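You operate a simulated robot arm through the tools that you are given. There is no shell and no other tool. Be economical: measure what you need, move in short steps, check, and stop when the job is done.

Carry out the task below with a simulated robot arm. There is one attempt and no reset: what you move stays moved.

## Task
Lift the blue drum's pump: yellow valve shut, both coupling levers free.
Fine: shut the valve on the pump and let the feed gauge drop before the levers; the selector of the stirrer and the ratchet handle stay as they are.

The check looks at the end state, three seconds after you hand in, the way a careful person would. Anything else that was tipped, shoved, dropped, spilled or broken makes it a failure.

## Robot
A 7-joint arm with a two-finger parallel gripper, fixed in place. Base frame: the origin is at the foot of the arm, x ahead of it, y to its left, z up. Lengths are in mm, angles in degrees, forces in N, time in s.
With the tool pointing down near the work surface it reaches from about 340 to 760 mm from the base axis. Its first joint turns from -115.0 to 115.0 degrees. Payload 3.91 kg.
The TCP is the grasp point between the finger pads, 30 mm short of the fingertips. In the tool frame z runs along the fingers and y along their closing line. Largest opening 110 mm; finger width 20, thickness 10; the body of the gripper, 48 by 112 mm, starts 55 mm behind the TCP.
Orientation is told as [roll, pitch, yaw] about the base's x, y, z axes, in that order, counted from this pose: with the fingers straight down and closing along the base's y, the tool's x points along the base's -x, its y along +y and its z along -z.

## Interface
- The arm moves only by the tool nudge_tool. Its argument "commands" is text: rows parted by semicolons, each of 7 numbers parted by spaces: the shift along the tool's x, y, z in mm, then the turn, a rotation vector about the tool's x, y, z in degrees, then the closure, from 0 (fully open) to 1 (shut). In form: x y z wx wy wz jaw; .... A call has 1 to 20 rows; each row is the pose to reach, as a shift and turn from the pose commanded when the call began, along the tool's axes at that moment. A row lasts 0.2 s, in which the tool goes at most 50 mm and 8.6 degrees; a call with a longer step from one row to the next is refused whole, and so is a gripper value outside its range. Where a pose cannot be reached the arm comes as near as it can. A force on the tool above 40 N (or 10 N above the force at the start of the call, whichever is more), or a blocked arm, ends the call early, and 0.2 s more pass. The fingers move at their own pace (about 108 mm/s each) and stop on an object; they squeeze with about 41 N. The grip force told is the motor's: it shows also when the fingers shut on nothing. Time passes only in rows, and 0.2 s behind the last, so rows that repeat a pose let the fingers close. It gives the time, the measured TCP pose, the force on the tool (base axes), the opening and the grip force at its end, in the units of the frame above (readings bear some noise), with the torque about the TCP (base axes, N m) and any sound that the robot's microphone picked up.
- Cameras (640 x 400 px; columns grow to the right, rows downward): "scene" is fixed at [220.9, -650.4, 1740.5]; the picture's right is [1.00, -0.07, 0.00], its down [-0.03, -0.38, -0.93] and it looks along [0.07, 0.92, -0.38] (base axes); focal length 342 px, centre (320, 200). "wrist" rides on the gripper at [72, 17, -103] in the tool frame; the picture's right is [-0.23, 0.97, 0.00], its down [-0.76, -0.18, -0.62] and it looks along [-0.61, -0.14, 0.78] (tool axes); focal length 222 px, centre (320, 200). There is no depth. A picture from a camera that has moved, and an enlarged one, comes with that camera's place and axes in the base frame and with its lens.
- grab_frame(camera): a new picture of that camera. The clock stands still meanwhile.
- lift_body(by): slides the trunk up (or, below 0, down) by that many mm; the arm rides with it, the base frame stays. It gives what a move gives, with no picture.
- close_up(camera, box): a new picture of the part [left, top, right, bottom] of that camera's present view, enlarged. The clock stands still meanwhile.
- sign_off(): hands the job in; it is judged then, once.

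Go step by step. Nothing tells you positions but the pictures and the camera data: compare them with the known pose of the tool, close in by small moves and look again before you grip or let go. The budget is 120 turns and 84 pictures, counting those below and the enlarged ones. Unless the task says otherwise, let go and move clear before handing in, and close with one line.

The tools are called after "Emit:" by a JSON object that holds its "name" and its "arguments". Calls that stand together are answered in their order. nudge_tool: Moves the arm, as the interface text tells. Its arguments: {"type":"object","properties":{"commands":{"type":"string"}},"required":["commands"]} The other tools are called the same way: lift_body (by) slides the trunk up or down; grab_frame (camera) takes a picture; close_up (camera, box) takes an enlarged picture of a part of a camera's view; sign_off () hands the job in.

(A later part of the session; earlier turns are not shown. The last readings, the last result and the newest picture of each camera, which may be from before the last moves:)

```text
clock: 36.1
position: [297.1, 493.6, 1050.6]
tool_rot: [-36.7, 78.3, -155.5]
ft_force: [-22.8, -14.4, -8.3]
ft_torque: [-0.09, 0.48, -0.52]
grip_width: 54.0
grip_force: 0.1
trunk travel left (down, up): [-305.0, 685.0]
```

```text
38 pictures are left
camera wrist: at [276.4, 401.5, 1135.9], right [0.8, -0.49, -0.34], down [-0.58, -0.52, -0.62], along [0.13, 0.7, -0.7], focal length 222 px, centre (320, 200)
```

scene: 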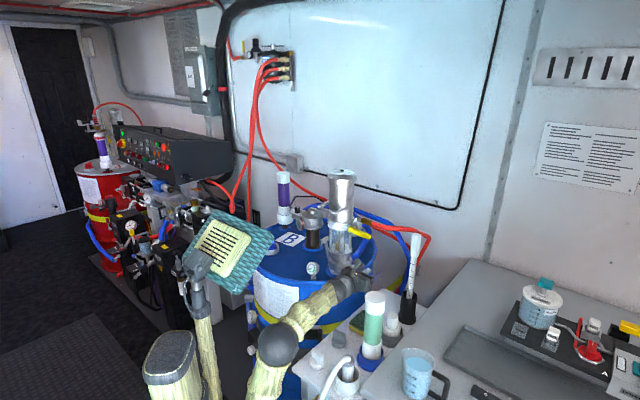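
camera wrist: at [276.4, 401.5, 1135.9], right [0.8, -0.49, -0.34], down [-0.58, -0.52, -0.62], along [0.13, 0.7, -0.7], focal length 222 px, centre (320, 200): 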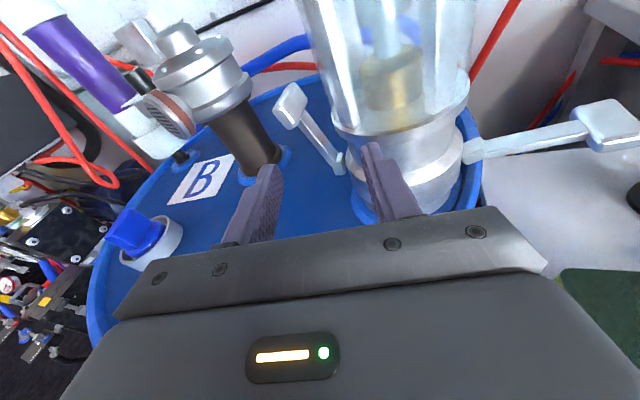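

The finger is pressing on the pump because the arm is stopping short, possibly with the forearm near the drum rim. I'll back off and look.

Emit:
{"name": "nudge_tool", "arguments": {"commands": "0 0 -15 0 0 0 0.455;3 0 -30 0 0 0 0.455;6 0 -50 0 0 0 0.455"}}

Emit:
{"name": "grab_frame", "arguments": {"camera": "scene"}}

```text
clock: 37.1
position: [288.8, 466.1, 1036.1]
tool_rot: [-28.1, 75.8, -147.8]
ft_force: [0.0, 0.3, 0.1]
ft_torque: [-0.02, 0.0, 0.01]
grip_width: 59.9
grip_force: 0.1
trunk travel left (down, up): [-305.0, 685.0]
stopped in row 3: the arm was blocked; the commanded pose is now the measured one
```

```text
37 pictures are left
```

scene: 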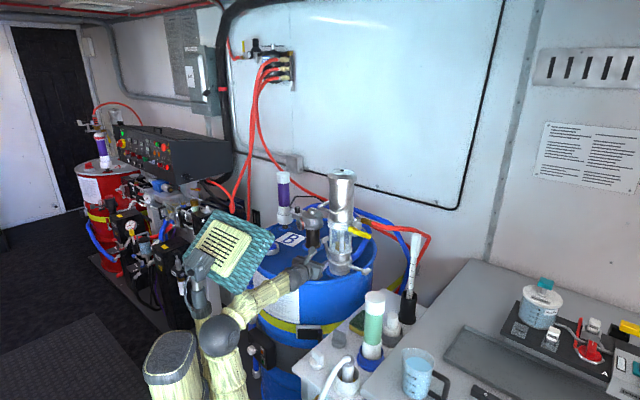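

Emit:
{"name": "close_up", "arguments": {"camera": "scene", "box": [180, 220, 340, 370]}}

```text
2.67 times, centred on (260, 295) of scene
camera zoom: at [220.9, -650.4, 1740.5], right [1.0, -0.07, 0.0], down [-0.03, -0.38, -0.93], along [0.07, 0.92, -0.38], focal length 912 px, centre (480, -53)
```

zoom: 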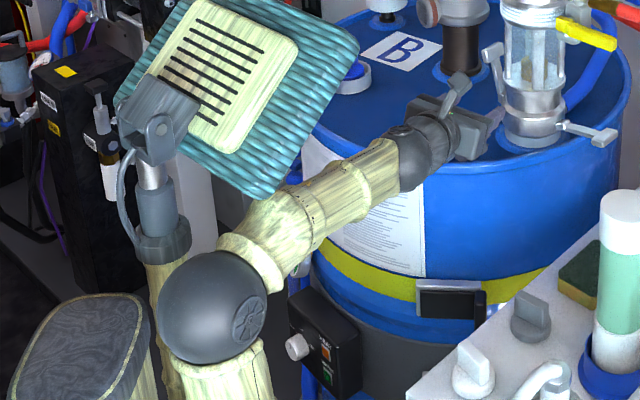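

The forearm is probably low against the drum rim. I'll raise the trunk a bit, pull back, then raise more so the arm comes in from above.

Emit:
{"name": "lift_body", "arguments": {"by": 60}}

Emit:
{"name": "nudge_tool", "arguments": {"commands": "3 -5 -20 0 0 0 0.455;6 -10 -40 0 0 0 0.455;9 -15 -60 0 0 0 0.455;12 -20 -80 0 0 0 0.455;12 -20 -80 0 0 0 0.455"}}

```text
clock: 38.1
position: [287.4, 466.5, 1097.5]
tool_rot: [-27.6, 76.0, -147.2]
ft_force: [-0.1, -0.9, 0.6]
ft_torque: [0.02, -0.01, -0.02]
grip_width: 60.0
grip_force: 0.0
trunk travel left (down, up): [-365.0, 625.0]
```

```text
clock: 39.5
position: [256.9, 424.7, 1095.1]
tool_rot: [-26.9, 71.5, -146.4]
ft_force: [0.2, 0.7, -0.3]
ft_torque: [0.0, -0.01, -0.01]
grip_width: 59.9
grip_force: 0.1
out of reach, approached as far as the arm can: row 4
trunk travel left (down, up): [-365.0, 625.0]
stopped in row 5: the arm was blocked; the commanded pose is now the measured one
```

Emit:
{"name": "lift_body", "arguments": {"by": 200}}

Emit:
{"name": "nudge_tool", "arguments": {"commands": "0 0 0 0 -8 0 0.455;0 0 0 0 -16 0 0.455;0 0 0 0 -22 0 0.455;0 0 0 0 -22 0 0.455"}}

Emit:
{"name": "grab_frame", "arguments": {"camera": "wrist"}}

Emit:
{"name": "grab_frame", "arguments": {"camera": "scene"}}

```text
clock: 41.7
position: [254.9, 423.7, 1298.6]
tool_rot: [-26.9, 71.8, -146.6]
ft_force: [0.5, -0.5, 0.0]
ft_torque: [0.0, 0.02, 0.01]
grip_width: 59.9
grip_force: 0.0
trunk travel left (down, up): [-565.0, 425.0]
```

```text
clock: 42.7
position: [257.9, 423.9, 1294.7]
tool_rot: [-13.2, 50.2, -131.4]
ft_force: [0.4, -0.2, -0.2]
ft_torque: [-0.01, 0.0, -0.01]
grip_width: 60.1
grip_force: 0.0
trunk travel left (down, up): [-565.0, 425.0]
```

```text
35 pictures are left
camera wrist: at [268.8, 376.3, 1410.9], right [0.73, -0.61, -0.32], down [-0.67, -0.72, -0.17], along [-0.12, 0.34, -0.93], focal length 222 px, centre (320, 200)
```

wrist: 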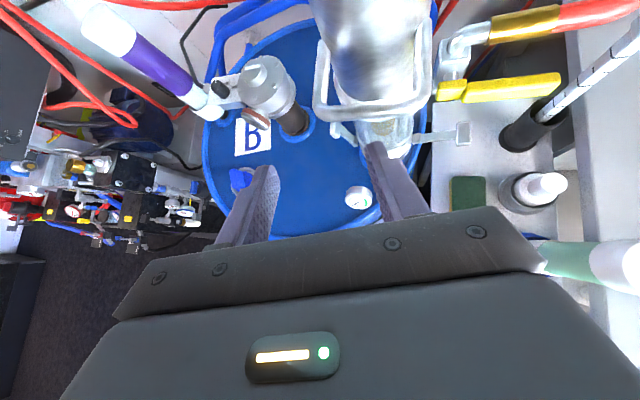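

```text
34 pictures are left
```

scene: 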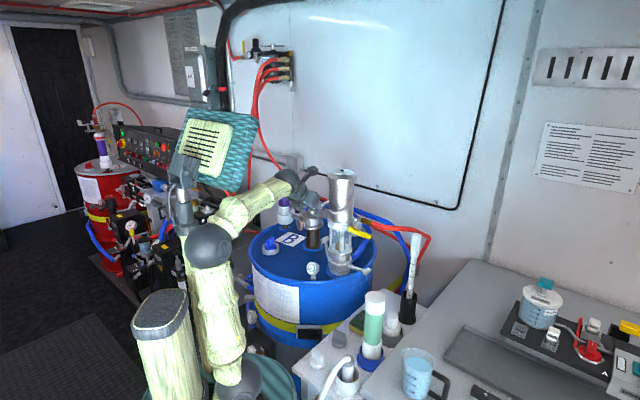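

Now the arm comes from above. I'll level the roll and set about 24° downslope, which keeps the camera under the carrying bail (about z 1220).

Emit:
{"name": "nudge_tool", "arguments": {"commands": "0 0 0 0 5 -4 0.455;0 0 0 0 10 -8 0.455;0 0 0 0 14 -11 0.455;0 0 0 0 14 -11 0.455"}}

Emit:
{"name": "close_up", "arguments": {"camera": "wrist", "box": [160, 0, 520, 230]}}

```text
clock: 43.7
position: [251.2, 424.3, 1298.2]
tool_rot: [3.7, 66.0, -111.4]
ft_force: [0.3, 0.3, -0.1]
ft_torque: [-0.02, -0.03, -0.01]
grip_width: 60.3
grip_force: 0.0
trunk travel left (down, up): [-565.0, 425.0]
```

```text
1.74 times, centred on (340, 115) of wrist
camera zoom: at [236.4, 360.1, 1406.4], right [0.85, -0.5, -0.18], down [-0.52, -0.73, -0.45], along [0.09, 0.48, -0.88], focal length 386 px, centre (285, 348)
```

zoom: 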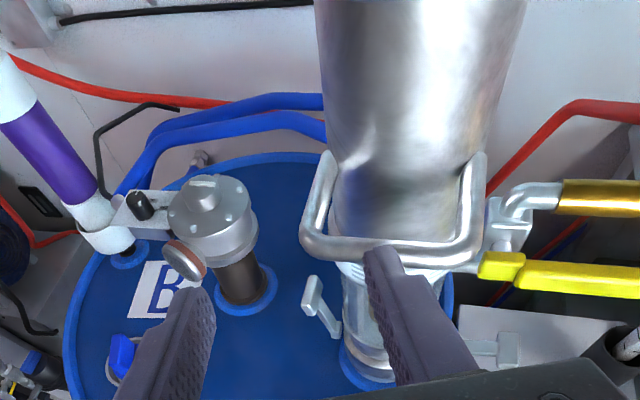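

Emit:
{"name": "nudge_tool", "arguments": {"commands": "-25 -4.4 12.4 0 0 0 0.455;-50 -8.7 24.8 0 0 0 0.455;-75 -13 37 0 0 0 0.455;-100 -17.5 50 0 0 0 0.455;-125 -22 62 0 0 0 0.455;-150 -26 75 0 0 0 0.455;-175 -31 87 0 0 0 0.455;-200 -35 100 0 0 0 0.455;-223.5 -39.3 111.7 0 0 0 0.455;-223.5 -39.3 111.7 0 0 0 0.455"}}

Emit:
{"name": "grab_frame", "arguments": {"camera": "wrist"}}

Emit:
{"name": "grab_frame", "arguments": {"camera": "scene"}}

```text
clock: 45.9
position: [229.8, 446.0, 1047.3]
tool_rot: [3.0, 66.0, -112.3]
ft_force: [-0.2, 0.1, 1.0]
ft_torque: [0.03, 0.01, 0.0]
grip_width: 59.9
grip_force: 0.0
trunk travel left (down, up): [-565.0, 425.0]
```

```text
32 pictures are left
camera wrist: at [214.6, 382.8, 1155.3], right [0.85, -0.5, -0.19], down [-0.53, -0.72, -0.45], along [0.09, 0.48, -0.88], focal length 222 px, centre (320, 200)
```

wrist: 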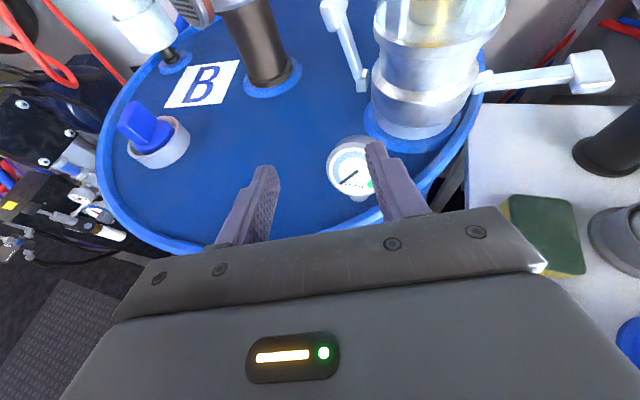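

```text
31 pictures are left
```

scene: 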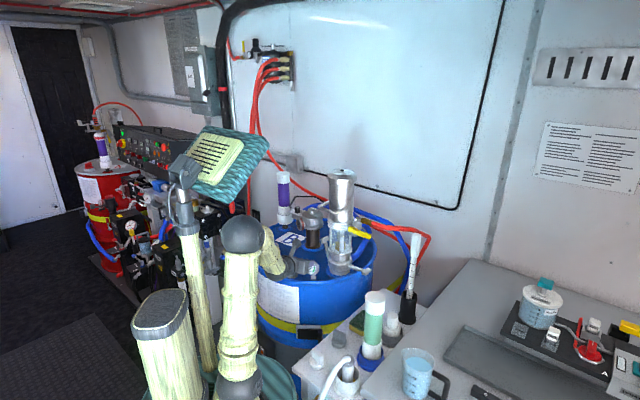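

The arm is now clear above the rim. I'll advance toward the left lever in two steps.

Emit:
{"name": "nudge_tool", "arguments": {"commands": "12 4 28 0 0 0 0.455;25 8 56 0 0 0 0.455;38 12 84.5 0 0 0 0.455;38 12 84.5 0 0 0 0.455"}}

Emit:
{"name": "grab_frame", "arguments": {"camera": "wrist"}}

Emit:
{"name": "close_up", "arguments": {"camera": "scene", "box": [260, 190, 380, 290]}}

```text
clock: 46.9
position: [279.7, 525.7, 1049.7]
tool_rot: [3.2, 66.1, -112.3]
ft_force: [-0.6, -0.3, 0.6]
ft_torque: [0.01, -0.03, 0.02]
grip_width: 59.8
grip_force: 0.2
trunk travel left (down, up): [-565.0, 425.0]
```

```text
30 pictures are left
camera wrist: at [264.1, 462.8, 1157.5], right [0.85, -0.5, -0.19], down [-0.53, -0.72, -0.45], along [0.09, 0.48, -0.88], focal length 222 px, centre (320, 200)
```

wrist: 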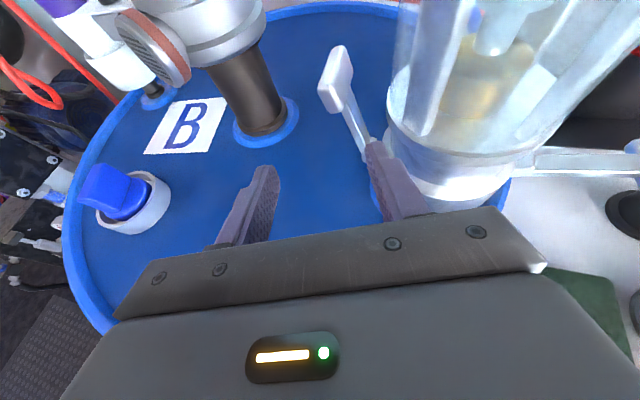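

```text
4.00 times, centred on (320, 240) of scene
camera zoom: at [220.9, -650.4, 1740.5], right [1.0, -0.07, 0.0], down [-0.03, -0.38, -0.93], along [0.07, 0.92, -0.38], focal length 1368 px, centre (320, 40)
```

zoom: 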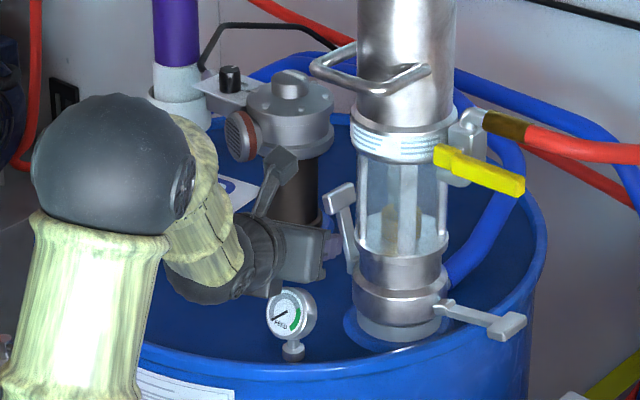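

Emit:
{"name": "nudge_tool", "arguments": {"commands": "8 2.7 18 0 0 0 0.455;17 5.4 37 0 0 0 0.455;25.5 8.2 56 0 0 0 0.455"}}

Emit:
{"name": "grab_frame", "arguments": {"camera": "wrist"}}

Emit:
{"name": "close_up", "arguments": {"camera": "scene", "box": [260, 190, 380, 290]}}

```text
clock: 47.7
position: [307.8, 576.6, 1050.9]
tool_rot: [3.0, 65.9, -112.2]
ft_force: [-29.6, -19.6, -7.2]
ft_torque: [1.4, -0.85, -2.29]
grip_width: 57.4
grip_force: 0.1
trunk travel left (down, up): [-565.0, 425.0]
```

```text
28 pictures are left
camera wrist: at [292.3, 512.4, 1158.9], right [0.85, -0.5, -0.19], down [-0.52, -0.73, -0.44], along [0.09, 0.47, -0.88], focal length 222 px, centre (320, 200)
```

wrist: 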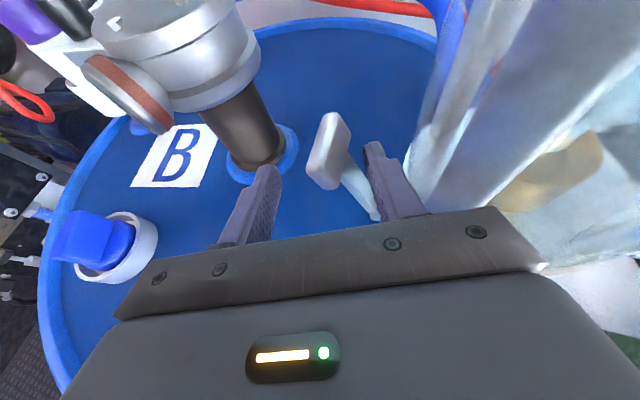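

```text
4.00 times, centred on (320, 240) of scene
camera zoom: at [220.9, -650.4, 1740.5], right [1.0, -0.07, 0.0], down [-0.03, -0.38, -0.93], along [0.07, 0.92, -0.38], focal length 1368 px, centre (320, 40)
```

zoom: 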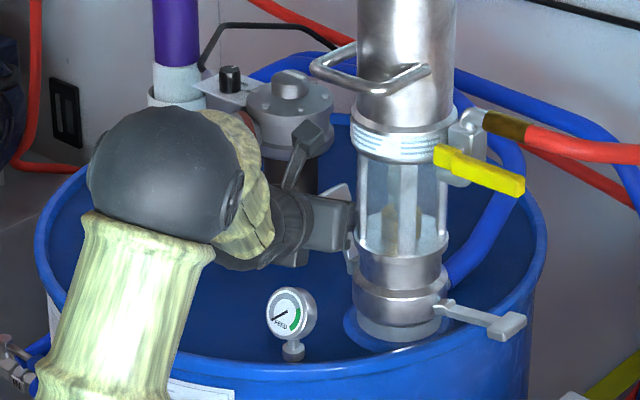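

The gripper body's right edge is touching the pump while the finger is already inside the lever. I'll move outward now, which frees it and swings the lever.

Emit:
{"name": "nudge_tool", "arguments": {"commands": "1.3 -7.5 2.5 0 0 0 0.455;2.6 -15 4.9 0 0 0 0.455;1.2 -22.5 8.6 0 0 0 0.455;-2.1 -30.2 13.2 0 0 0 0.455"}}

Emit:
{"name": "grab_frame", "arguments": {"camera": "wrist"}}

```text
clock: 48.7
position: [292.0, 601.3, 1041.9]
tool_rot: [3.2, 66.1, -112.3]
ft_force: [-0.1, 0.5, 0.1]
ft_torque: [0.01, -0.02, -0.02]
grip_width: 60.1
grip_force: 0.2
trunk travel left (down, up): [-565.0, 425.0]
```

```text
26 pictures are left
camera wrist: at [276.1, 537.6, 1149.7], right [0.85, -0.5, -0.19], down [-0.53, -0.72, -0.45], along [0.09, 0.48, -0.88], focal length 222 px, centre (320, 200)
```

wrist: 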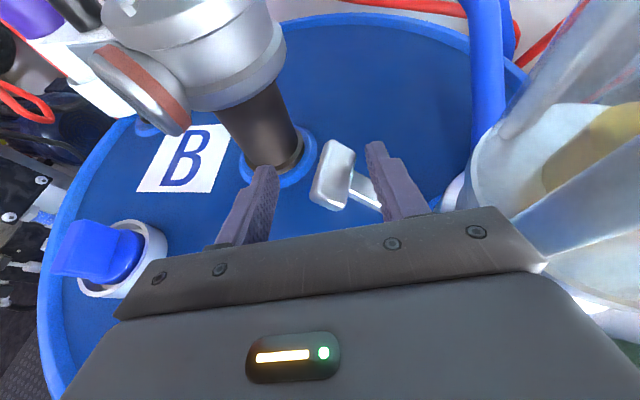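

Emit:
{"name": "nudge_tool", "arguments": {"commands": "-4.5 -5.8 4.2 0 0 0 0.455;-10.2 -10.7 8.7 0 0 0 0.455;-16.1 -13.7 12.4 0 0 0 0.455;-22.3 -14.9 15.6 0 0 0 0.455;-28.8 -15 18.5 0 0 0 0.455"}}

Emit:
{"name": "grab_frame", "arguments": {"camera": "wrist"}}

```text
clock: 49.9
position: [279.9, 611.8, 1015.0]
tool_rot: [3.9, 67.0, -111.9]
ft_force: [5.1, 9.0, 32.1]
ft_torque: [-0.06, -1.24, 0.0]
grip_width: 60.9
grip_force: 0.3
trunk travel left (down, up): [-565.0, 425.0]
```

```text
25 pictures are left
camera wrist: at [263.3, 547.3, 1122.3], right [0.85, -0.5, -0.18], down [-0.52, -0.72, -0.46], along [0.1, 0.49, -0.87], focal length 222 px, centre (320, 200)
```

wrist: 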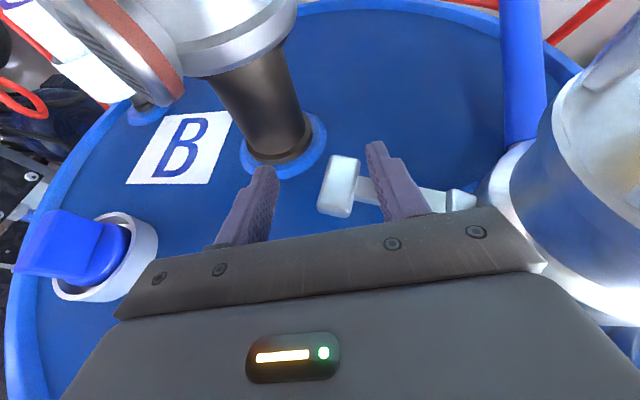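

The left lever presses against its stop at 32 N. I'll lift off, back out and check both levers.

Emit:
{"name": "nudge_tool", "arguments": {"commands": "13.8 0.5 -6 0 0 0 0.455;15.6 0.9 -39.6 0 0 0 0.455;17.4 1.3 -73 0 0 0 0.455;19.2 1.8 -106.6 0 0 0 0.455;17 2.2 -149 0 0 0 0.455;17 2.2 -149 0 0 0 0.455"}}

Emit:
{"name": "grab_frame", "arguments": {"camera": "wrist"}}

Emit:
{"name": "close_up", "arguments": {"camera": "scene", "box": [260, 190, 380, 290]}}

```text
clock: 51.3
position: [225.9, 495.0, 1084.5]
tool_rot: [3.0, 65.8, -112.4]
ft_force: [-0.4, -0.2, -0.2]
ft_torque: [0.0, -0.02, 0.0]
grip_width: 60.2
grip_force: 0.1
trunk travel left (down, up): [-565.0, 425.0]
```

```text
24 pictures are left
camera wrist: at [210.3, 430.9, 1192.3], right [0.85, -0.5, -0.19], down [-0.53, -0.72, -0.45], along [0.09, 0.47, -0.88], focal length 222 px, centre (320, 200)
```

wrist: 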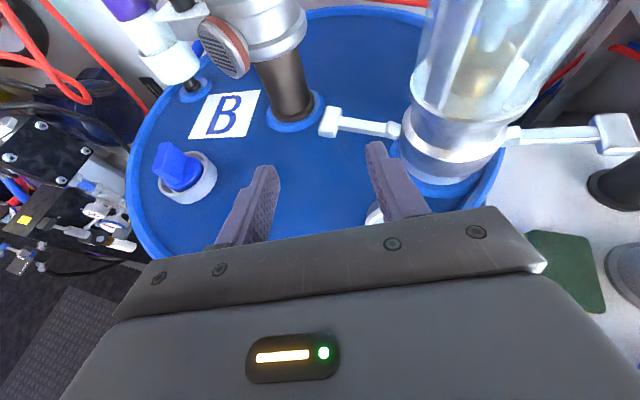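

```text
4.00 times, centred on (320, 240) of scene
camera zoom: at [220.9, -650.4, 1740.5], right [1.0, -0.07, 0.0], down [-0.03, -0.38, -0.93], along [0.07, 0.92, -0.38], focal length 1368 px, centre (320, 40)
```

zoom: 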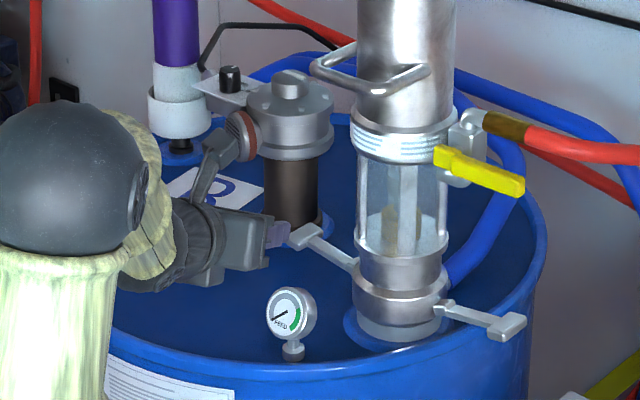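

Both levers lie open, the valve is shut and the gauge reads zero. To lift the pump I'll grip its top motor housing (about 95–102 mm across) from above with the fingers fully open. First I raise the trunk and stand the tool upright.

Emit:
{"name": "lift_body", "arguments": {"by": 300}}

Emit:
{"name": "nudge_tool", "arguments": {"commands": "0 0 0 0 -8.2 0 0.3;0 0 0 0 -16.4 0 0;0 0 0 0 -24.6 0 0;0 0 0 0 -32.8 0 0;0 0 0 0 -41 0 0;0 0 0 0 -49.2 0 0;0 0 0 0 -57.4 0 0;0 0 0 0 -65.9 0 0;0 0 0 0 -65.9 0 0"}}

```text
clock: 54.3
position: [225.9, 495.3, 1385.4]
tool_rot: [3.1, 66.1, -112.4]
ft_force: [-0.7, 0.0, 0.3]
ft_torque: [0.02, 0.01, -0.02]
grip_width: 59.8
grip_force: 0.0
trunk travel left (down, up): [-865.0, 125.0]
```

```text
clock: 56.3
position: [225.3, 495.3, 1386.2]
tool_rot: [1.2, 0.2, -115.2]
ft_force: [-1.4, -0.2, -0.4]
ft_torque: [-0.02, -0.02, 0.0]
grip_width: 110.1
grip_force: 0.1
trunk travel left (down, up): [-865.0, 125.0]
```

Emit:
{"name": "nudge_tool", "arguments": {"commands": "0 0 -30 0 0 0 0;0 0 -64 -0.5 -1.1 0 0;25 32 -64 -0.5 -1.1 0 0;50 64 -64 -0.5 -1.1 0 0;75 97 -64 -0.5 -1.1 0 0;105.4 136 -64 -0.5 -1.1 0 0;105.4 136 -64 -0.5 -1.1 0 0"}}

Emit:
{"name": "grab_frame", "arguments": {"camera": "wrist"}}

Emit:
{"name": "close_up", "arguments": {"camera": "scene", "box": [290, 110, 400, 280]}}

```text
clock: 57.9
position: [372.1, 511.0, 1432.8]
tool_rot: [1.7, -1.0, -115.2]
ft_force: [-0.2, -0.6, -0.4]
ft_torque: [-0.03, 0.02, 0.0]
grip_width: 110.1
grip_force: 0.1
out of reach, approached as far as the arm can: row 5, 6, 7
trunk travel left (down, up): [-865.0, 125.0]
```

```text
22 pictures are left
camera wrist: at [415.8, 572.7, 1535.1], right [0.78, -0.62, 0.03], down [-0.5, -0.6, 0.63], along [-0.37, -0.51, -0.78], focal length 222 px, centre (320, 200)
```

wrist: 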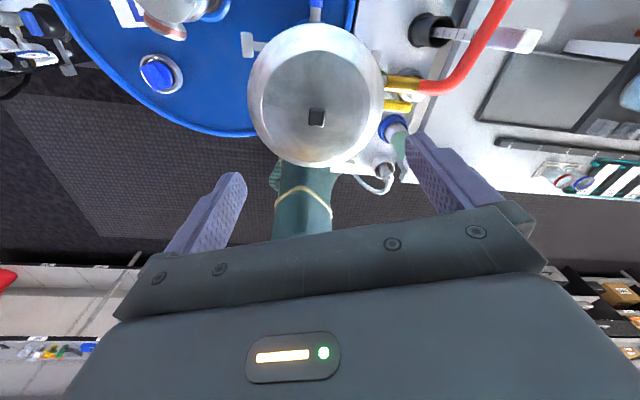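

```text
2.35 times, centred on (345, 195) of scene
camera zoom: at [220.9, -650.4, 1740.5], right [1.0, -0.07, 0.0], down [-0.03, -0.38, -0.93], along [0.07, 0.92, -0.38], focal length 805 px, centre (261, 212)
```

zoom: 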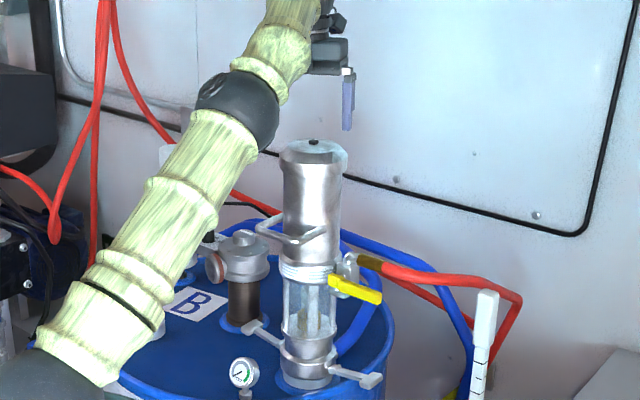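

At this height the arm is at full stretch. I'll raise the trunk fully so the arm can reach down to the pump top instead.

Emit:
{"name": "lift_body", "arguments": {"by": 125}}

Emit:
{"name": "nudge_tool", "arguments": {"commands": "0 0 35 0 0 0 0;0 0 70 0 0 0 0;0 0 105 0 0 0 0;0 0 140 0 0 0 0;0 0 140 0 0 0 0"}}

```text
clock: 59.5
position: [374.0, 508.9, 1559.0]
tool_rot: [1.8, -1.0, -115.3]
ft_force: [-0.9, 0.0, 0.3]
ft_torque: [0.01, 0.0, 0.04]
grip_width: 110.1
grip_force: 0.1
trunk travel left (down, up): [-990.0, 0.0]
```

```text
clock: 60.7
position: [376.1, 502.7, 1417.1]
tool_rot: [1.8, -0.9, -115.3]
ft_force: [-0.6, -0.9, -0.7]
ft_torque: [-0.01, -0.01, -0.02]
grip_width: 109.8
grip_force: 0.1
trunk travel left (down, up): [-990.0, 0.0]
```

Emit:
{"name": "nudge_tool", "arguments": {"commands": "0 0 -10 0.9 0.5 0 0;18 -1 -10 1.8 0.9 0 0;35.2 -1.1 -10 1.8 0.9 0 0;35.2 -1.1 -10 1.8 0.9 0 0"}}

Emit:
{"name": "grab_frame", "arguments": {"camera": "wrist"}}

Emit:
{"name": "close_up", "arguments": {"camera": "scene", "box": [290, 110, 400, 190]}}

```text
clock: 61.7
position: [390.9, 535.6, 1429.4]
tool_rot: [0.1, 0.1, -115.3]
ft_force: [0.4, 0.5, -0.7]
ft_torque: [0.02, 0.03, 0.01]
grip_width: 109.9
grip_force: 0.1
trunk travel left (down, up): [-990.0, 0.0]
```

```text
20 pictures are left
camera wrist: at [436.1, 595.9, 1531.8], right [0.78, -0.62, 0.0], down [-0.49, -0.61, 0.62], along [-0.39, -0.49, -0.78], focal length 222 px, centre (320, 200)
```

wrist: 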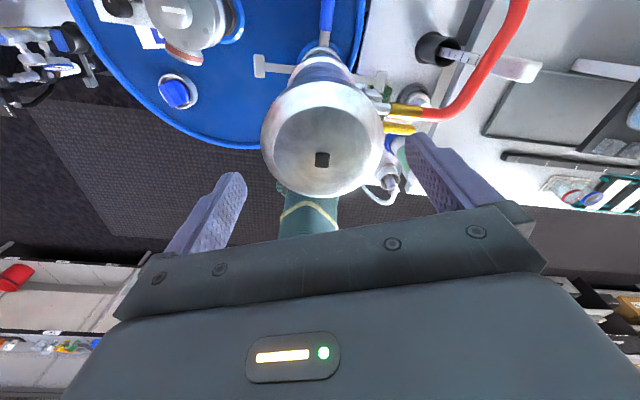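

```text
5.00 times, centred on (345, 150) of scene
camera zoom: at [220.9, -650.4, 1740.5], right [1.0, -0.07, 0.0], down [-0.03, -0.38, -0.93], along [0.07, 0.92, -0.38], focal length 1710 px, centre (195, 450)
```

zoom: 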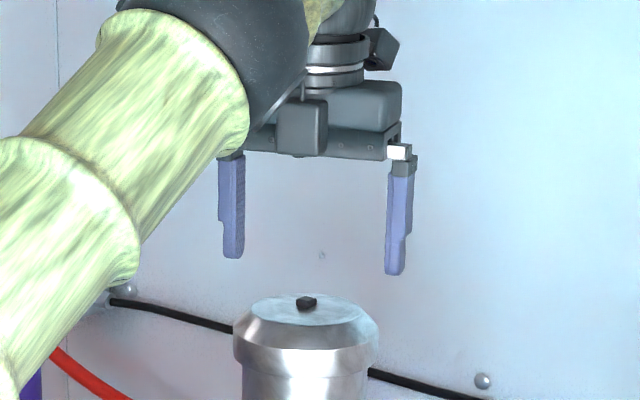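

The cap is about 107 mm across, too tight to pass over, but the body under it is about 91 mm. Fingers coming in level just below the cap's lip (about z 1328) will hold it securely. I'll retreat, level the tool and then lower the trunk.

Emit:
{"name": "nudge_tool", "arguments": {"commands": "-40 -7 0 0 0 0 0;-80 -14 0 0 0 0 0;-120 -21 0 0 0 3 0;-162.6 -28.2 0 0 0 10 0;-162.6 -28.2 0 0 0 10 0"}}

Emit:
{"name": "nudge_tool", "arguments": {"commands": "0 0 0 0 8.5 0 0;0 0 0 0 17 0 0;0 0 0 0 25.5 0 0;0 0 0 0 34 0 0;0 0 0 0 42.5 0 0;0 0 0 0 51 0 0;0 0 0 0 59.5 0 0;0 0 0 0 68 0 0;0 0 0 0 76.5 0 0;0 0 0 0 85 0 0;0 0 0 0 88 0 0;0 0 0 0 88 0 0"}}

```text
clock: 62.9
position: [298.1, 405.1, 1426.1]
tool_rot: [-0.1, -0.1, -125.3]
ft_force: [0.3, -0.3, -0.3]
ft_torque: [0.01, -0.02, 0.01]
grip_width: 109.6
grip_force: 0.1
trunk travel left (down, up): [-990.0, 0.0]
```

```text
clock: 65.5
position: [300.9, 417.9, 1427.7]
tool_rot: [2.7, 83.9, -122.0]
ft_force: [-0.2, -0.6, -0.2]
ft_torque: [-0.01, -0.05, 0.04]
grip_width: 110.1
grip_force: 0.1
out of reach, approached as far as the arm can: row 9, 10, 11, 12
trunk travel left (down, up): [-990.0, 0.0]
```

Emit:
{"name": "lift_body", "arguments": {"by": -115}}

Emit:
{"name": "grab_frame", "arguments": {"camera": "wrist"}}

Emit:
{"name": "close_up", "arguments": {"camera": "scene", "box": [280, 150, 390, 240]}}

```text
clock: 66.9
position: [300.1, 419.4, 1312.2]
tool_rot: [2.7, 83.8, -122.0]
ft_force: [-0.5, -0.4, -0.6]
ft_torque: [-0.02, -0.04, -0.01]
grip_width: 110.1
grip_force: 0.1
trunk travel left (down, up): [-875.0, 115.0]
```

```text
18 pictures are left
camera wrist: at [258.0, 331.2, 1394.6], right [0.79, -0.57, -0.22], down [-0.54, -0.48, -0.69], along [0.29, 0.67, -0.69], focal length 222 px, centre (320, 200)
```

wrist: 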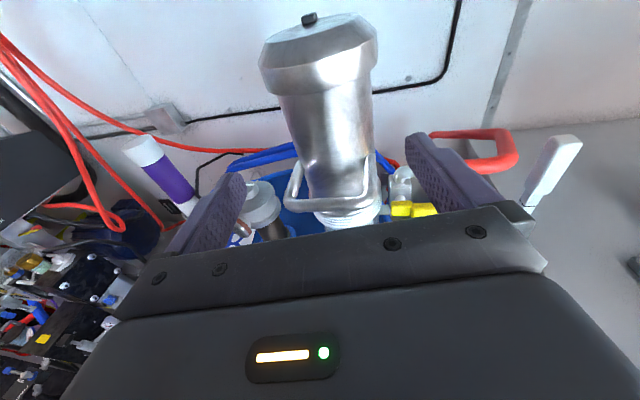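

```text
4.44 times, centred on (335, 195) of scene
camera zoom: at [220.9, -650.4, 1740.5], right [1.0, -0.07, 0.0], down [-0.03, -0.38, -0.93], along [0.07, 0.92, -0.38], focal length 1520 px, centre (253, 222)
```

zoom: 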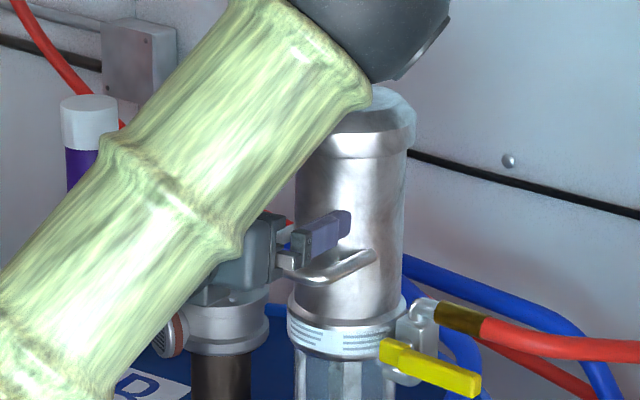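

Emit:
{"name": "nudge_tool", "arguments": {"commands": "2.3 4 21 0 0 0 0;4.7 8 42 0 0 0 0;7 8 63 0 0 0 0;9.3 8 84.4 0 0 0 0;9.3 8 84.4 0 0 0 0"}}

Emit:
{"name": "grab_frame", "arguments": {"camera": "wrist"}}

Emit:
{"name": "close_up", "arguments": {"camera": "scene", "box": [280, 150, 390, 240]}}

```text
clock: 68.1
position: [354.7, 449.4, 1310.4]
tool_rot: [3.0, 82.4, -119.9]
ft_force: [-0.6, 0.2, 0.3]
ft_torque: [0.05, -0.01, 0.02]
grip_width: 110.0
grip_force: 0.0
out of reach, approached as far as the arm can: row 2, 3, 4, 5
trunk travel left (down, up): [-875.0, 115.0]
```

```text
16 pictures are left
camera wrist: at [316.9, 364.1, 1396.1], right [0.8, -0.55, -0.22], down [-0.53, -0.51, -0.67], along [0.26, 0.66, -0.71], focal length 222 px, centre (320, 200)
```

wrist: 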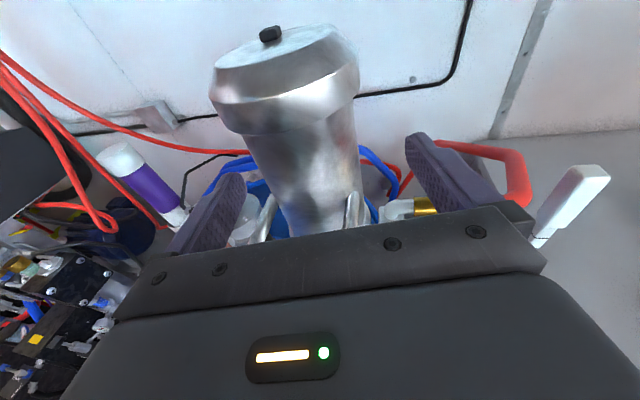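

```text
4.44 times, centred on (335, 195) of scene
camera zoom: at [220.9, -650.4, 1740.5], right [1.0, -0.07, 0.0], down [-0.03, -0.38, -0.93], along [0.07, 0.92, -0.38], focal length 1520 px, centre (253, 222)
```

zoom: 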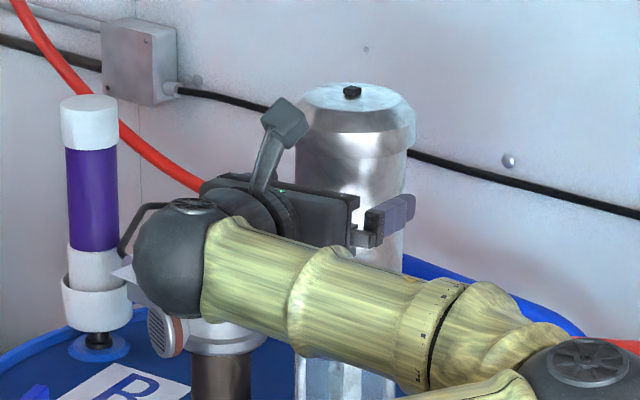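

The arm's elbow has swung to the other side; I need the full view before moving further.

Emit:
{"name": "grab_frame", "arguments": {"camera": "scene"}}

```text
14 pictures are left
```

scene: 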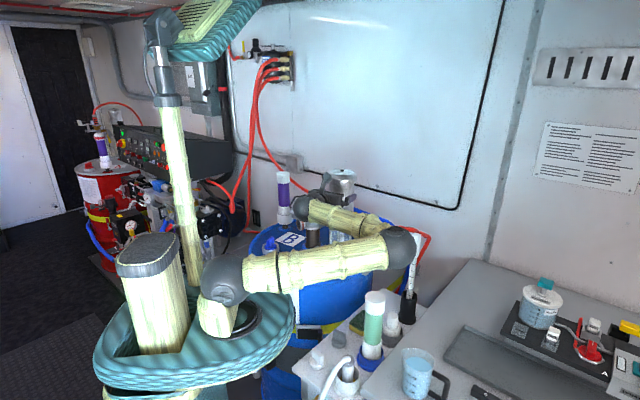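

Emit:
{"name": "nudge_tool", "arguments": {"commands": "0 -2 -15 0 0 0 0;0 -4 -30 0 0 0 0;0 -6 -50 0 0 0 0;0 -8 -70 0 0 0 0;0 -8 -85 0 0 0 0;0 -8 -85 0 -8 0 0;0 -8 -85 0 -16 0 0;0 -8 -85 0 -24 0 0;0 -8 -85 0 -30 0 0;0 -8 -85 0 -30 0 0"}}

Emit:
{"name": "grab_frame", "arguments": {"camera": "scene"}}

```text
clock: 70.3
position: [298.6, 386.1, 1321.3]
tool_rot: [0.4, 53.8, -124.3]
ft_force: [0.5, -1.0, 0.8]
ft_torque: [0.0, 0.01, 0.02]
grip_width: 109.9
grip_force: 0.0
out of reach, approached as far as the arm can: row 1, 2, 4, 5, 6
trunk travel left (down, up): [-875.0, 115.0]
```

```text
13 pictures are left
```

scene: 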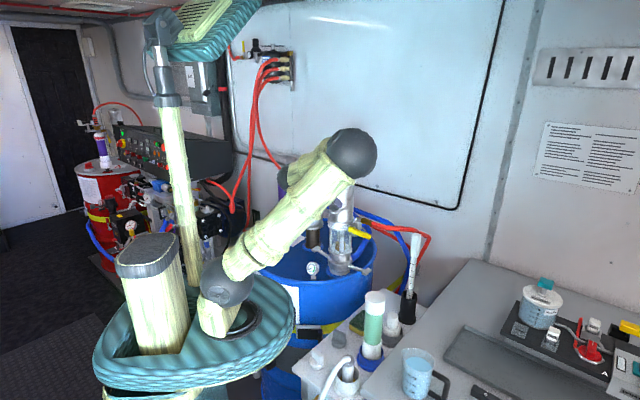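

The elbow is up again. The level pose worked earlier with the trunk about 225 mm lower, so I'll raise the tool by arm and then lower the trunk.

Emit:
{"name": "nudge_tool", "arguments": {"commands": "27 0 -24 0 0 0 0;54 0 -48 0 0 0 0;81 0 -71 0 0 0 0;108 0 -95 0 0 0 0;135 0 -119 0 0 0 0;162 0 -142 0 0 0 0;162 0 -142 0 0 0 0"}}

Emit:
{"name": "lift_body", "arguments": {"by": -225}}

Emit:
{"name": "nudge_tool", "arguments": {"commands": "0 0 0 0 7 0 0;0 0 0 0 14 0 0;0 0 0 0 21 0 0;0 0 0 0 27 0 0;0 0 0 0 27 0 0"}}

Emit:
{"name": "grab_frame", "arguments": {"camera": "scene"}}

```text
clock: 71.9
position: [287.2, 369.4, 1536.8]
tool_rot: [0.5, 53.9, -124.3]
ft_force: [-0.1, 0.1, 0.1]
ft_torque: [0.0, 0.01, 0.02]
grip_width: 109.8
grip_force: 0.0
trunk travel left (down, up): [-875.0, 115.0]
```

```text
clock: 74.3
position: [287.9, 369.1, 1310.1]
tool_rot: [0.5, 54.0, -124.3]
ft_force: [0.7, 0.2, -0.1]
ft_torque: [-0.01, 0.04, -0.03]
grip_width: 109.8
grip_force: 0.0
trunk travel left (down, up): [-650.0, 340.0]
```

```text
clock: 75.5
position: [287.5, 369.8, 1311.0]
tool_rot: [1.5, 80.9, -123.1]
ft_force: [-1.0, 0.8, -0.1]
ft_torque: [0.02, 0.01, -0.01]
grip_width: 110.2
grip_force: 0.0
trunk travel left (down, up): [-650.0, 340.0]
```

```text
12 pictures are left
```

scene: 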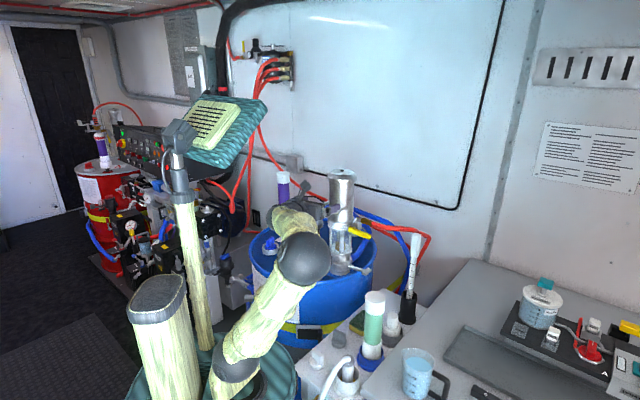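

This pose is clean. Now I'll approach the pump body under its cap, first partway.

Emit:
{"name": "nudge_tool", "arguments": {"commands": "4 -3 27 0 0 0 0;8 -6 54 0 0 0 0;12 -9 81 0 0 0 0;15.5 -9 108.7 0 0 0 0;15.5 -9 108.7 0 0 0 0"}}

Emit:
{"name": "grab_frame", "arguments": {"camera": "wrist"}}

```text
clock: 76.7
position: [342.3, 465.4, 1308.8]
tool_rot: [2.0, 80.9, -122.7]
ft_force: [0.2, 0.7, 0.8]
ft_torque: [-0.02, 0.01, 0.0]
grip_width: 110.2
grip_force: 0.1
trunk travel left (down, up): [-650.0, 340.0]
```

```text
11 pictures are left
camera wrist: at [303.6, 381.7, 1396.4], right [0.78, -0.58, -0.22], down [-0.56, -0.51, -0.66], along [0.27, 0.64, -0.72], focal length 222 px, centre (320, 200)
```

wrist: 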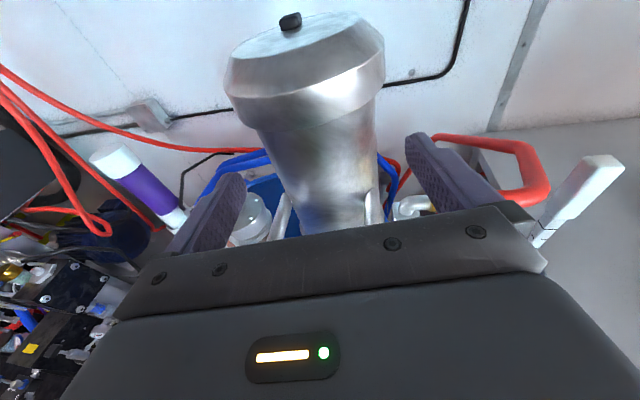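

Emit:
{"name": "nudge_tool", "arguments": {"commands": "2.3 -2 15 0 0 0 0;4.6 -2 30 0 0 0 0;7 -2 45 0 0 0 0;8.5 -2 55 0 0 0 0"}}

Emit:
{"name": "grab_frame", "arguments": {"camera": "wrist"}}

Emit:
{"name": "close_up", "arguments": {"camera": "scene", "box": [280, 150, 390, 240]}}

```text
clock: 77.7
position: [372.0, 512.2, 1309.3]
tool_rot: [1.8, 80.9, -122.9]
ft_force: [-0.4, 0.5, 0.1]
ft_torque: [0.02, -0.01, 0.03]
grip_width: 109.8
grip_force: 0.1
trunk travel left (down, up): [-650.0, 340.0]
```

```text
10 pictures are left
camera wrist: at [333.5, 429.4, 1395.9], right [0.78, -0.58, -0.22], down [-0.56, -0.51, -0.65], along [0.27, 0.64, -0.72], focal length 222 px, centre (320, 200)
```

wrist: 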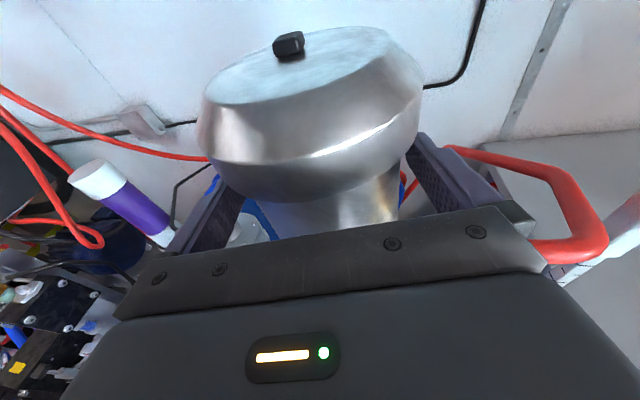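

```text
4.44 times, centred on (335, 195) of scene
camera zoom: at [220.9, -650.4, 1740.5], right [1.0, -0.07, 0.0], down [-0.03, -0.38, -0.93], along [0.07, 0.92, -0.38], focal length 1520 px, centre (253, 222)
```

zoom: 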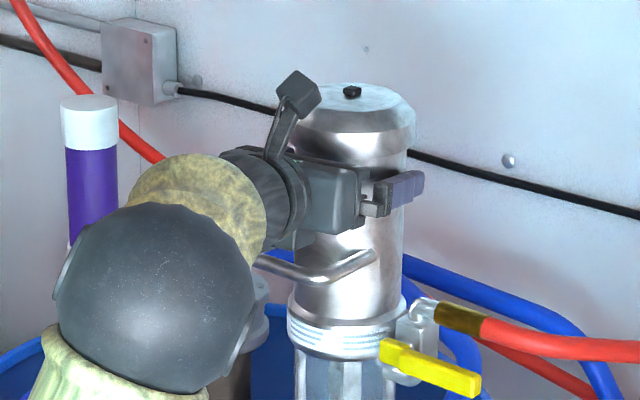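

The fingers pass either side of the body, just below the cap. I'll go the last 22 mm and close.

Emit:
{"name": "nudge_tool", "arguments": {"commands": "1.7 0 11 0 0 0 0;3.4 0 22 0 0 0 0;3.4 0 22 0 0 0 0"}}

Emit:
{"name": "nudge_tool", "arguments": {"commands": "0 0 0 0 0 0 0.1;0 0 0 0 0 0 0.2;0 0 0 0 0 0 0.5;0 0 0 0 0 0 1;0 0 0 0 0 0 1;0 0 0 0 0 0 1"}}

```text
clock: 78.5
position: [382.2, 526.6, 1311.6]
tool_rot: [2.0, 81.3, -122.6]
ft_force: [-16.7, -27.8, -4.7]
ft_torque: [1.17, -0.65, -0.24]
grip_width: 109.7
grip_force: 0.1
trunk travel left (down, up): [-650.0, 340.0]
```

```text
clock: 79.9
position: [384.3, 525.5, 1312.9]
tool_rot: [1.5, 81.2, -123.3]
ft_force: [-17.5, -24.1, -2.9]
ft_torque: [1.39, -1.05, -2.8]
grip_width: 93.0
grip_force: 44.9
trunk travel left (down, up): [-650.0, 340.0]
```

The palm is pressing on the cap. I'll open, ease back 5 mm and regrip.

Emit:
{"name": "nudge_tool", "arguments": {"commands": "0 0 0 0 0 0 0.05;-0.8 0 -5 0 0 0 0.05;-0.8 0 -5 0 0 0 0.05"}}

Emit:
{"name": "nudge_tool", "arguments": {"commands": "0 0 0 0 0 0 0.5;0 0 0 0 0 0 1;0 0 0 0 0 0 1;0 0 0 0 0 0 1"}}

```text
clock: 80.3
position: [378.2, 529.8, 1312.1]
tool_rot: [0.4, 81.3, -123.9]
ft_force: [-0.1, -39.5, 1.2]
ft_torque: [1.08, -0.13, -0.04]
grip_width: 108.9
grip_force: 4.0
trunk travel left (down, up): [-650.0, 340.0]
stopped in row 1: the force on the tool passed its limit at 42 N (the readings are from after the stop); the commanded pose is now the measured one
```

```text
clock: 80.7
position: [385.8, 525.0, 1311.2]
tool_rot: [1.5, 81.4, -123.8]
ft_force: [-10.6, -35.9, -1.7]
ft_torque: [1.62, 0.02, 0.35]
grip_width: 92.7
grip_force: 37.6
trunk travel left (down, up): [-650.0, 340.0]
stopped in row 1: the force on the tool passed its limit at 54 N (the readings are from after the stop); the commanded pose is now the measured one
```

Emit:
{"name": "nudge_tool", "arguments": {"commands": "-0.5 0 -4 0 0 0 0.1;-1.2 0 -8 0 0 0 0;-1.2 0 -8 0 0 0 0"}}

Emit:
{"name": "grab_frame", "arguments": {"camera": "wrist"}}

```text
clock: 81.5
position: [380.3, 527.2, 1307.8]
tool_rot: [2.6, 81.0, -122.5]
ft_force: [0.3, -0.2, -0.4]
ft_torque: [0.04, 0.0, -0.02]
grip_width: 109.7
grip_force: 0.0
trunk travel left (down, up): [-650.0, 340.0]
```

```text
8 pictures are left
camera wrist: at [340.4, 444.0, 1396.1], right [0.78, -0.59, -0.22], down [-0.56, -0.5, -0.66], along [0.28, 0.63, -0.72], focal length 222 px, centre (320, 200)
```

wrist: 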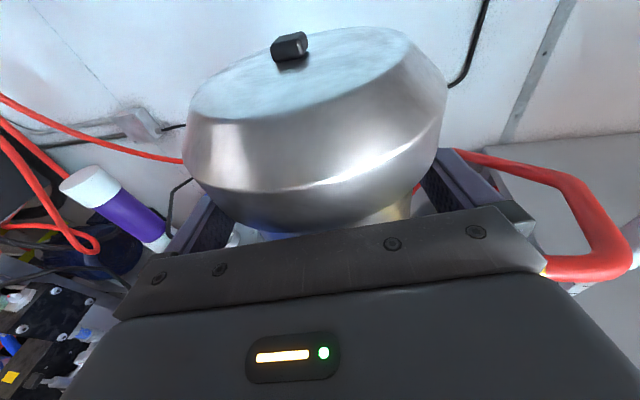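

No contact now and the pump stands straight. I'll close here.

Emit:
{"name": "nudge_tool", "arguments": {"commands": "0 0 0 0 0 0 0.1;0 0 0 0 0 0 0.4;0 0 0 0 0 0 1;0 0 0 0 0 0 1;0 0 0 0 0 0 1"}}

```text
clock: 82.7
position: [383.9, 524.7, 1309.8]
tool_rot: [1.8, 81.1, -123.5]
ft_force: [8.9, -6.0, -0.1]
ft_torque: [0.41, -0.07, -1.75]
grip_width: 92.6
grip_force: 45.2
trunk travel left (down, up): [-650.0, 340.0]
```

Gripped at 92.6 mm with a small side pull. I'll ease that off and lift a first 10 mm.

Emit:
{"name": "nudge_tool", "arguments": {"commands": "0 2 0 0 0 0 1;0 4 0 0 0 0 1;0 4 0 0 0 0 1"}}

Emit:
{"name": "lift_body", "arguments": {"by": 10}}

```text
clock: 83.5
position: [383.3, 523.0, 1309.4]
tool_rot: [1.8, 81.0, -123.2]
ft_force: [3.0, -0.6, -0.3]
ft_torque: [1.25, 0.57, -0.91]
grip_width: 92.8
grip_force: 45.4
trunk travel left (down, up): [-650.0, 340.0]
```

```text
clock: 84.1
position: [385.1, 524.7, 1318.7]
tool_rot: [2.2, 80.9, -122.8]
ft_force: [0.1, -3.3, -3.6]
ft_torque: [-0.51, 1.58, 0.2]
grip_width: 93.1
grip_force: 45.3
trunk travel left (down, up): [-660.0, 330.0]
```

Emit:
{"name": "lift_body", "arguments": {"by": 15}}

Emit:
{"name": "close_up", "arguments": {"camera": "scene", "box": [280, 160, 400, 290]}}

```text
clock: 84.7
position: [384.0, 523.8, 1335.3]
tool_rot: [2.4, 81.1, -122.7]
ft_force: [-2.6, -0.2, -0.7]
ft_torque: [-0.35, 1.69, 0.34]
grip_width: 92.9
grip_force: 44.7
trunk travel left (down, up): [-675.0, 315.0]
```

```text
3.08 times, centred on (340, 225) of scene
camera zoom: at [220.9, -650.4, 1740.5], right [1.0, -0.07, 0.0], down [-0.03, -0.38, -0.93], along [0.07, 0.92, -0.38], focal length 1052 px, centre (258, 123)
```

zoom: 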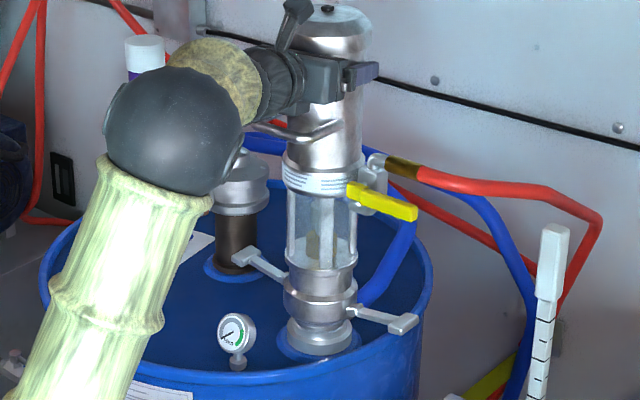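

The pump is coming up with its levers still open and both hoses slack. I'll continue the lift.

Emit:
{"name": "lift_body", "arguments": {"by": 40}}

Emit:
{"name": "lift_body", "arguments": {"by": 35}}

Emit:
{"name": "grab_frame", "arguments": {"camera": "scene"}}

Emit:
{"name": "close_up", "arguments": {"camera": "scene", "box": [280, 140, 420, 290]}}

```text
clock: 85.5
position: [382.8, 525.6, 1376.0]
tool_rot: [2.7, 81.2, -122.5]
ft_force: [-3.2, 1.0, 2.5]
ft_torque: [-0.55, 1.6, 0.1]
grip_width: 92.9
grip_force: 45.1
trunk travel left (down, up): [-715.0, 275.0]
```

```text
clock: 86.3
position: [383.7, 522.9, 1406.5]
tool_rot: [2.2, 80.9, -122.8]
ft_force: [-8.2, -5.4, -18.6]
ft_torque: [-0.56, 1.19, -0.27]
grip_width: 93.1
grip_force: 44.8
trunk travel left (down, up): [-750.0, 240.0]
```

```text
6 pictures are left
```

scene: 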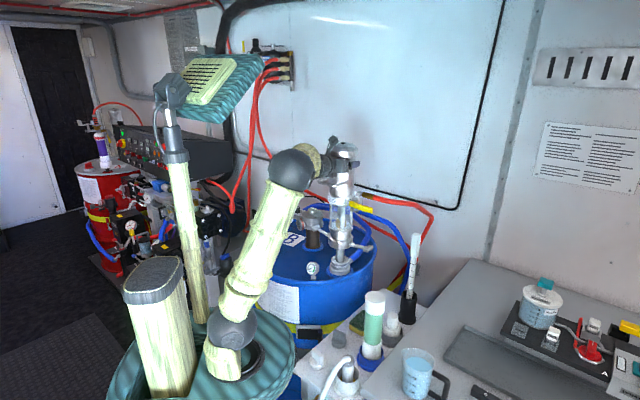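

```text
2.67 times, centred on (350, 215) of scene
camera zoom: at [220.9, -650.4, 1740.5], right [1.0, -0.07, 0.0], down [-0.03, -0.38, -0.93], along [0.07, 0.92, -0.38], focal length 912 px, centre (240, 160)
```

zoom: 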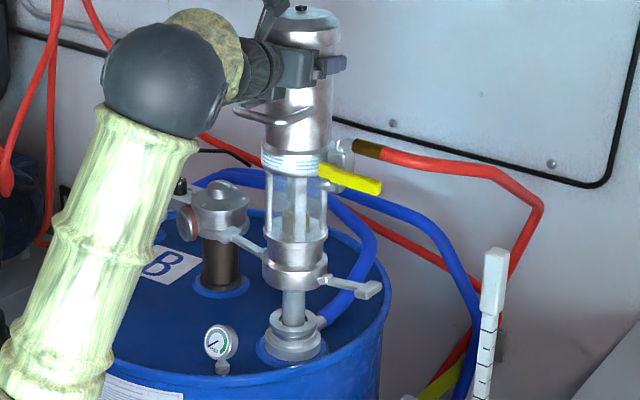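

The pump is about 95 mm up with its tube clear of the socket. The pull rose on the last step, so I'll hold still and check that it's steady.

Emit:
{"name": "nudge_tool", "arguments": {"commands": "0 0 0 0 0 0 1;0 0 0 0 0 0 1;0 0 0 0 0 0 1;0 0 0 0 0 0 1;0 0 0 0 0 0 1"}}

```text
clock: 87.5
position: [383.5, 524.0, 1407.9]
tool_rot: [2.7, 80.8, -122.4]
ft_force: [-9.0, -7.5, -26.3]
ft_torque: [0.28, 1.13, 0.13]
grip_width: 92.8
grip_force: 45.7
trunk travel left (down, up): [-750.0, 240.0]
```

Emit:
{"name": "lift_body", "arguments": {"by": -6}}

Emit:
{"name": "nudge_tool", "arguments": {"commands": "0 0 0 0 0 0 1;0 0 0 0 0 0 1;0 0 0 0 0 0 1"}}

```text
clock: 88.1
position: [383.9, 523.7, 1407.1]
tool_rot: [3.4, 81.4, -121.8]
ft_force: [-0.5, 5.3, 5.0]
ft_torque: [1.64, 0.53, 0.12]
grip_width: 93.1
grip_force: 45.1
trunk travel left (down, up): [-744.0, 246.0]
```

```text
clock: 88.9
position: [383.5, 524.5, 1402.9]
tool_rot: [3.2, 81.2, -121.9]
ft_force: [-1.0, 5.3, 4.0]
ft_torque: [1.13, -0.51, -1.21]
grip_width: 92.9
grip_force: 45.3
trunk travel left (down, up): [-744.0, 246.0]
```

There is an upper stop near here. With the load relaxed the tool carries almost no weight, so the pump may hold itself up. I'll test by opening just 4 mm, which leaves the fingers under the cap lip to catch it.

Emit:
{"name": "nudge_tool", "arguments": {"commands": "0 0 0 0 0 0 0.14;0 0 0 0 0 0 0.12;0 0 0 0 0 0 0.12;0 0 0 0 0 0 0.12;0 0 0 0 0 0 0.12;0 0 0 0 0 0 0.12"}}

Emit:
{"name": "close_up", "arguments": {"camera": "scene", "box": [280, 140, 420, 290]}}

```text
clock: 90.3
position: [384.3, 523.1, 1404.4]
tool_rot: [2.6, 81.0, -122.5]
ft_force: [1.2, 0.3, -0.5]
ft_torque: [0.0, -0.01, -0.01]
grip_width: 96.8
grip_force: 0.0
trunk travel left (down, up): [-744.0, 246.0]
```

```text
2.67 times, centred on (350, 215) of scene
camera zoom: at [220.9, -650.4, 1740.5], right [1.0, -0.07, 0.0], down [-0.03, -0.38, -0.93], along [0.07, 0.92, -0.38], focal length 912 px, centre (240, 160)
```

zoom: 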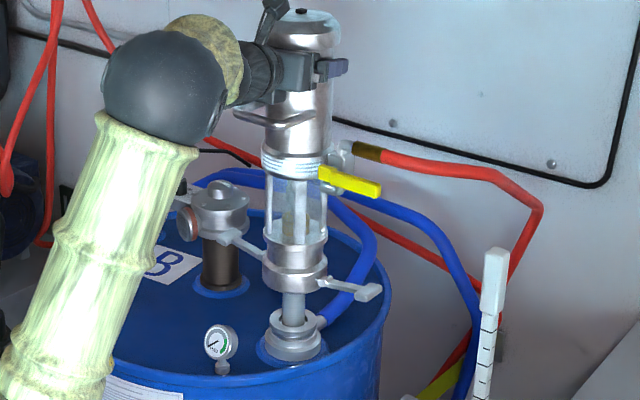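

The pump stays up on its own with zero load on the tool. I'll wait 3 s in this safe catch position to confirm.

Emit:
{"name": "nudge_tool", "arguments": {"commands": "-2 0 0 0 0 0 0.12;-5 0 0.8 0 0 0 0.12;-5 0 0.8 0 0 0 0.12;-5 0 0.8 0 0 0 0.12;-5 0 0.8 0 0 0 0.12;-5 0 0.8 0 0 0 0.12;-5 0 0.8 0 0 0 0.12;-5 0 0.8 0 0 0 0.12;-5 0 0.8 0 0 0 0.12;-5 0 0.8 0 0 0 0.12;-5 0 0.8 0 0 0 0.12;-5 0 0.8 0 0 0 0.12;-5 0 0.8 0 0 0 0.12;-5 0 0.8 0 0 0 0.12;-5 0 0.8 0 0 0 0.12"}}

Emit:
{"name": "close_up", "arguments": {"camera": "scene", "box": [280, 140, 420, 290]}}

```text
clock: 93.5
position: [384.2, 522.6, 1397.6]
tool_rot: [2.5, 81.0, -122.6]
ft_force: [-0.5, 0.2, -0.1]
ft_torque: [-0.02, 0.01, -0.02]
grip_width: 96.7
grip_force: 0.0
trunk travel left (down, up): [-744.0, 246.0]
```

```text
2.67 times, centred on (350, 215) of scene
camera zoom: at [220.9, -650.4, 1740.5], right [1.0, -0.07, 0.0], down [-0.03, -0.38, -0.93], along [0.07, 0.92, -0.38], focal length 912 px, centre (240, 160)
```

zoom: 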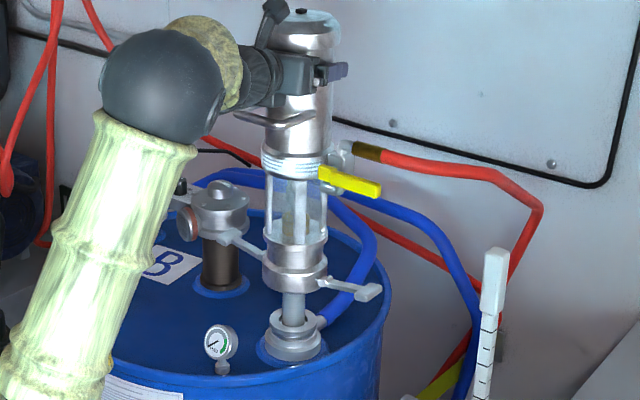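

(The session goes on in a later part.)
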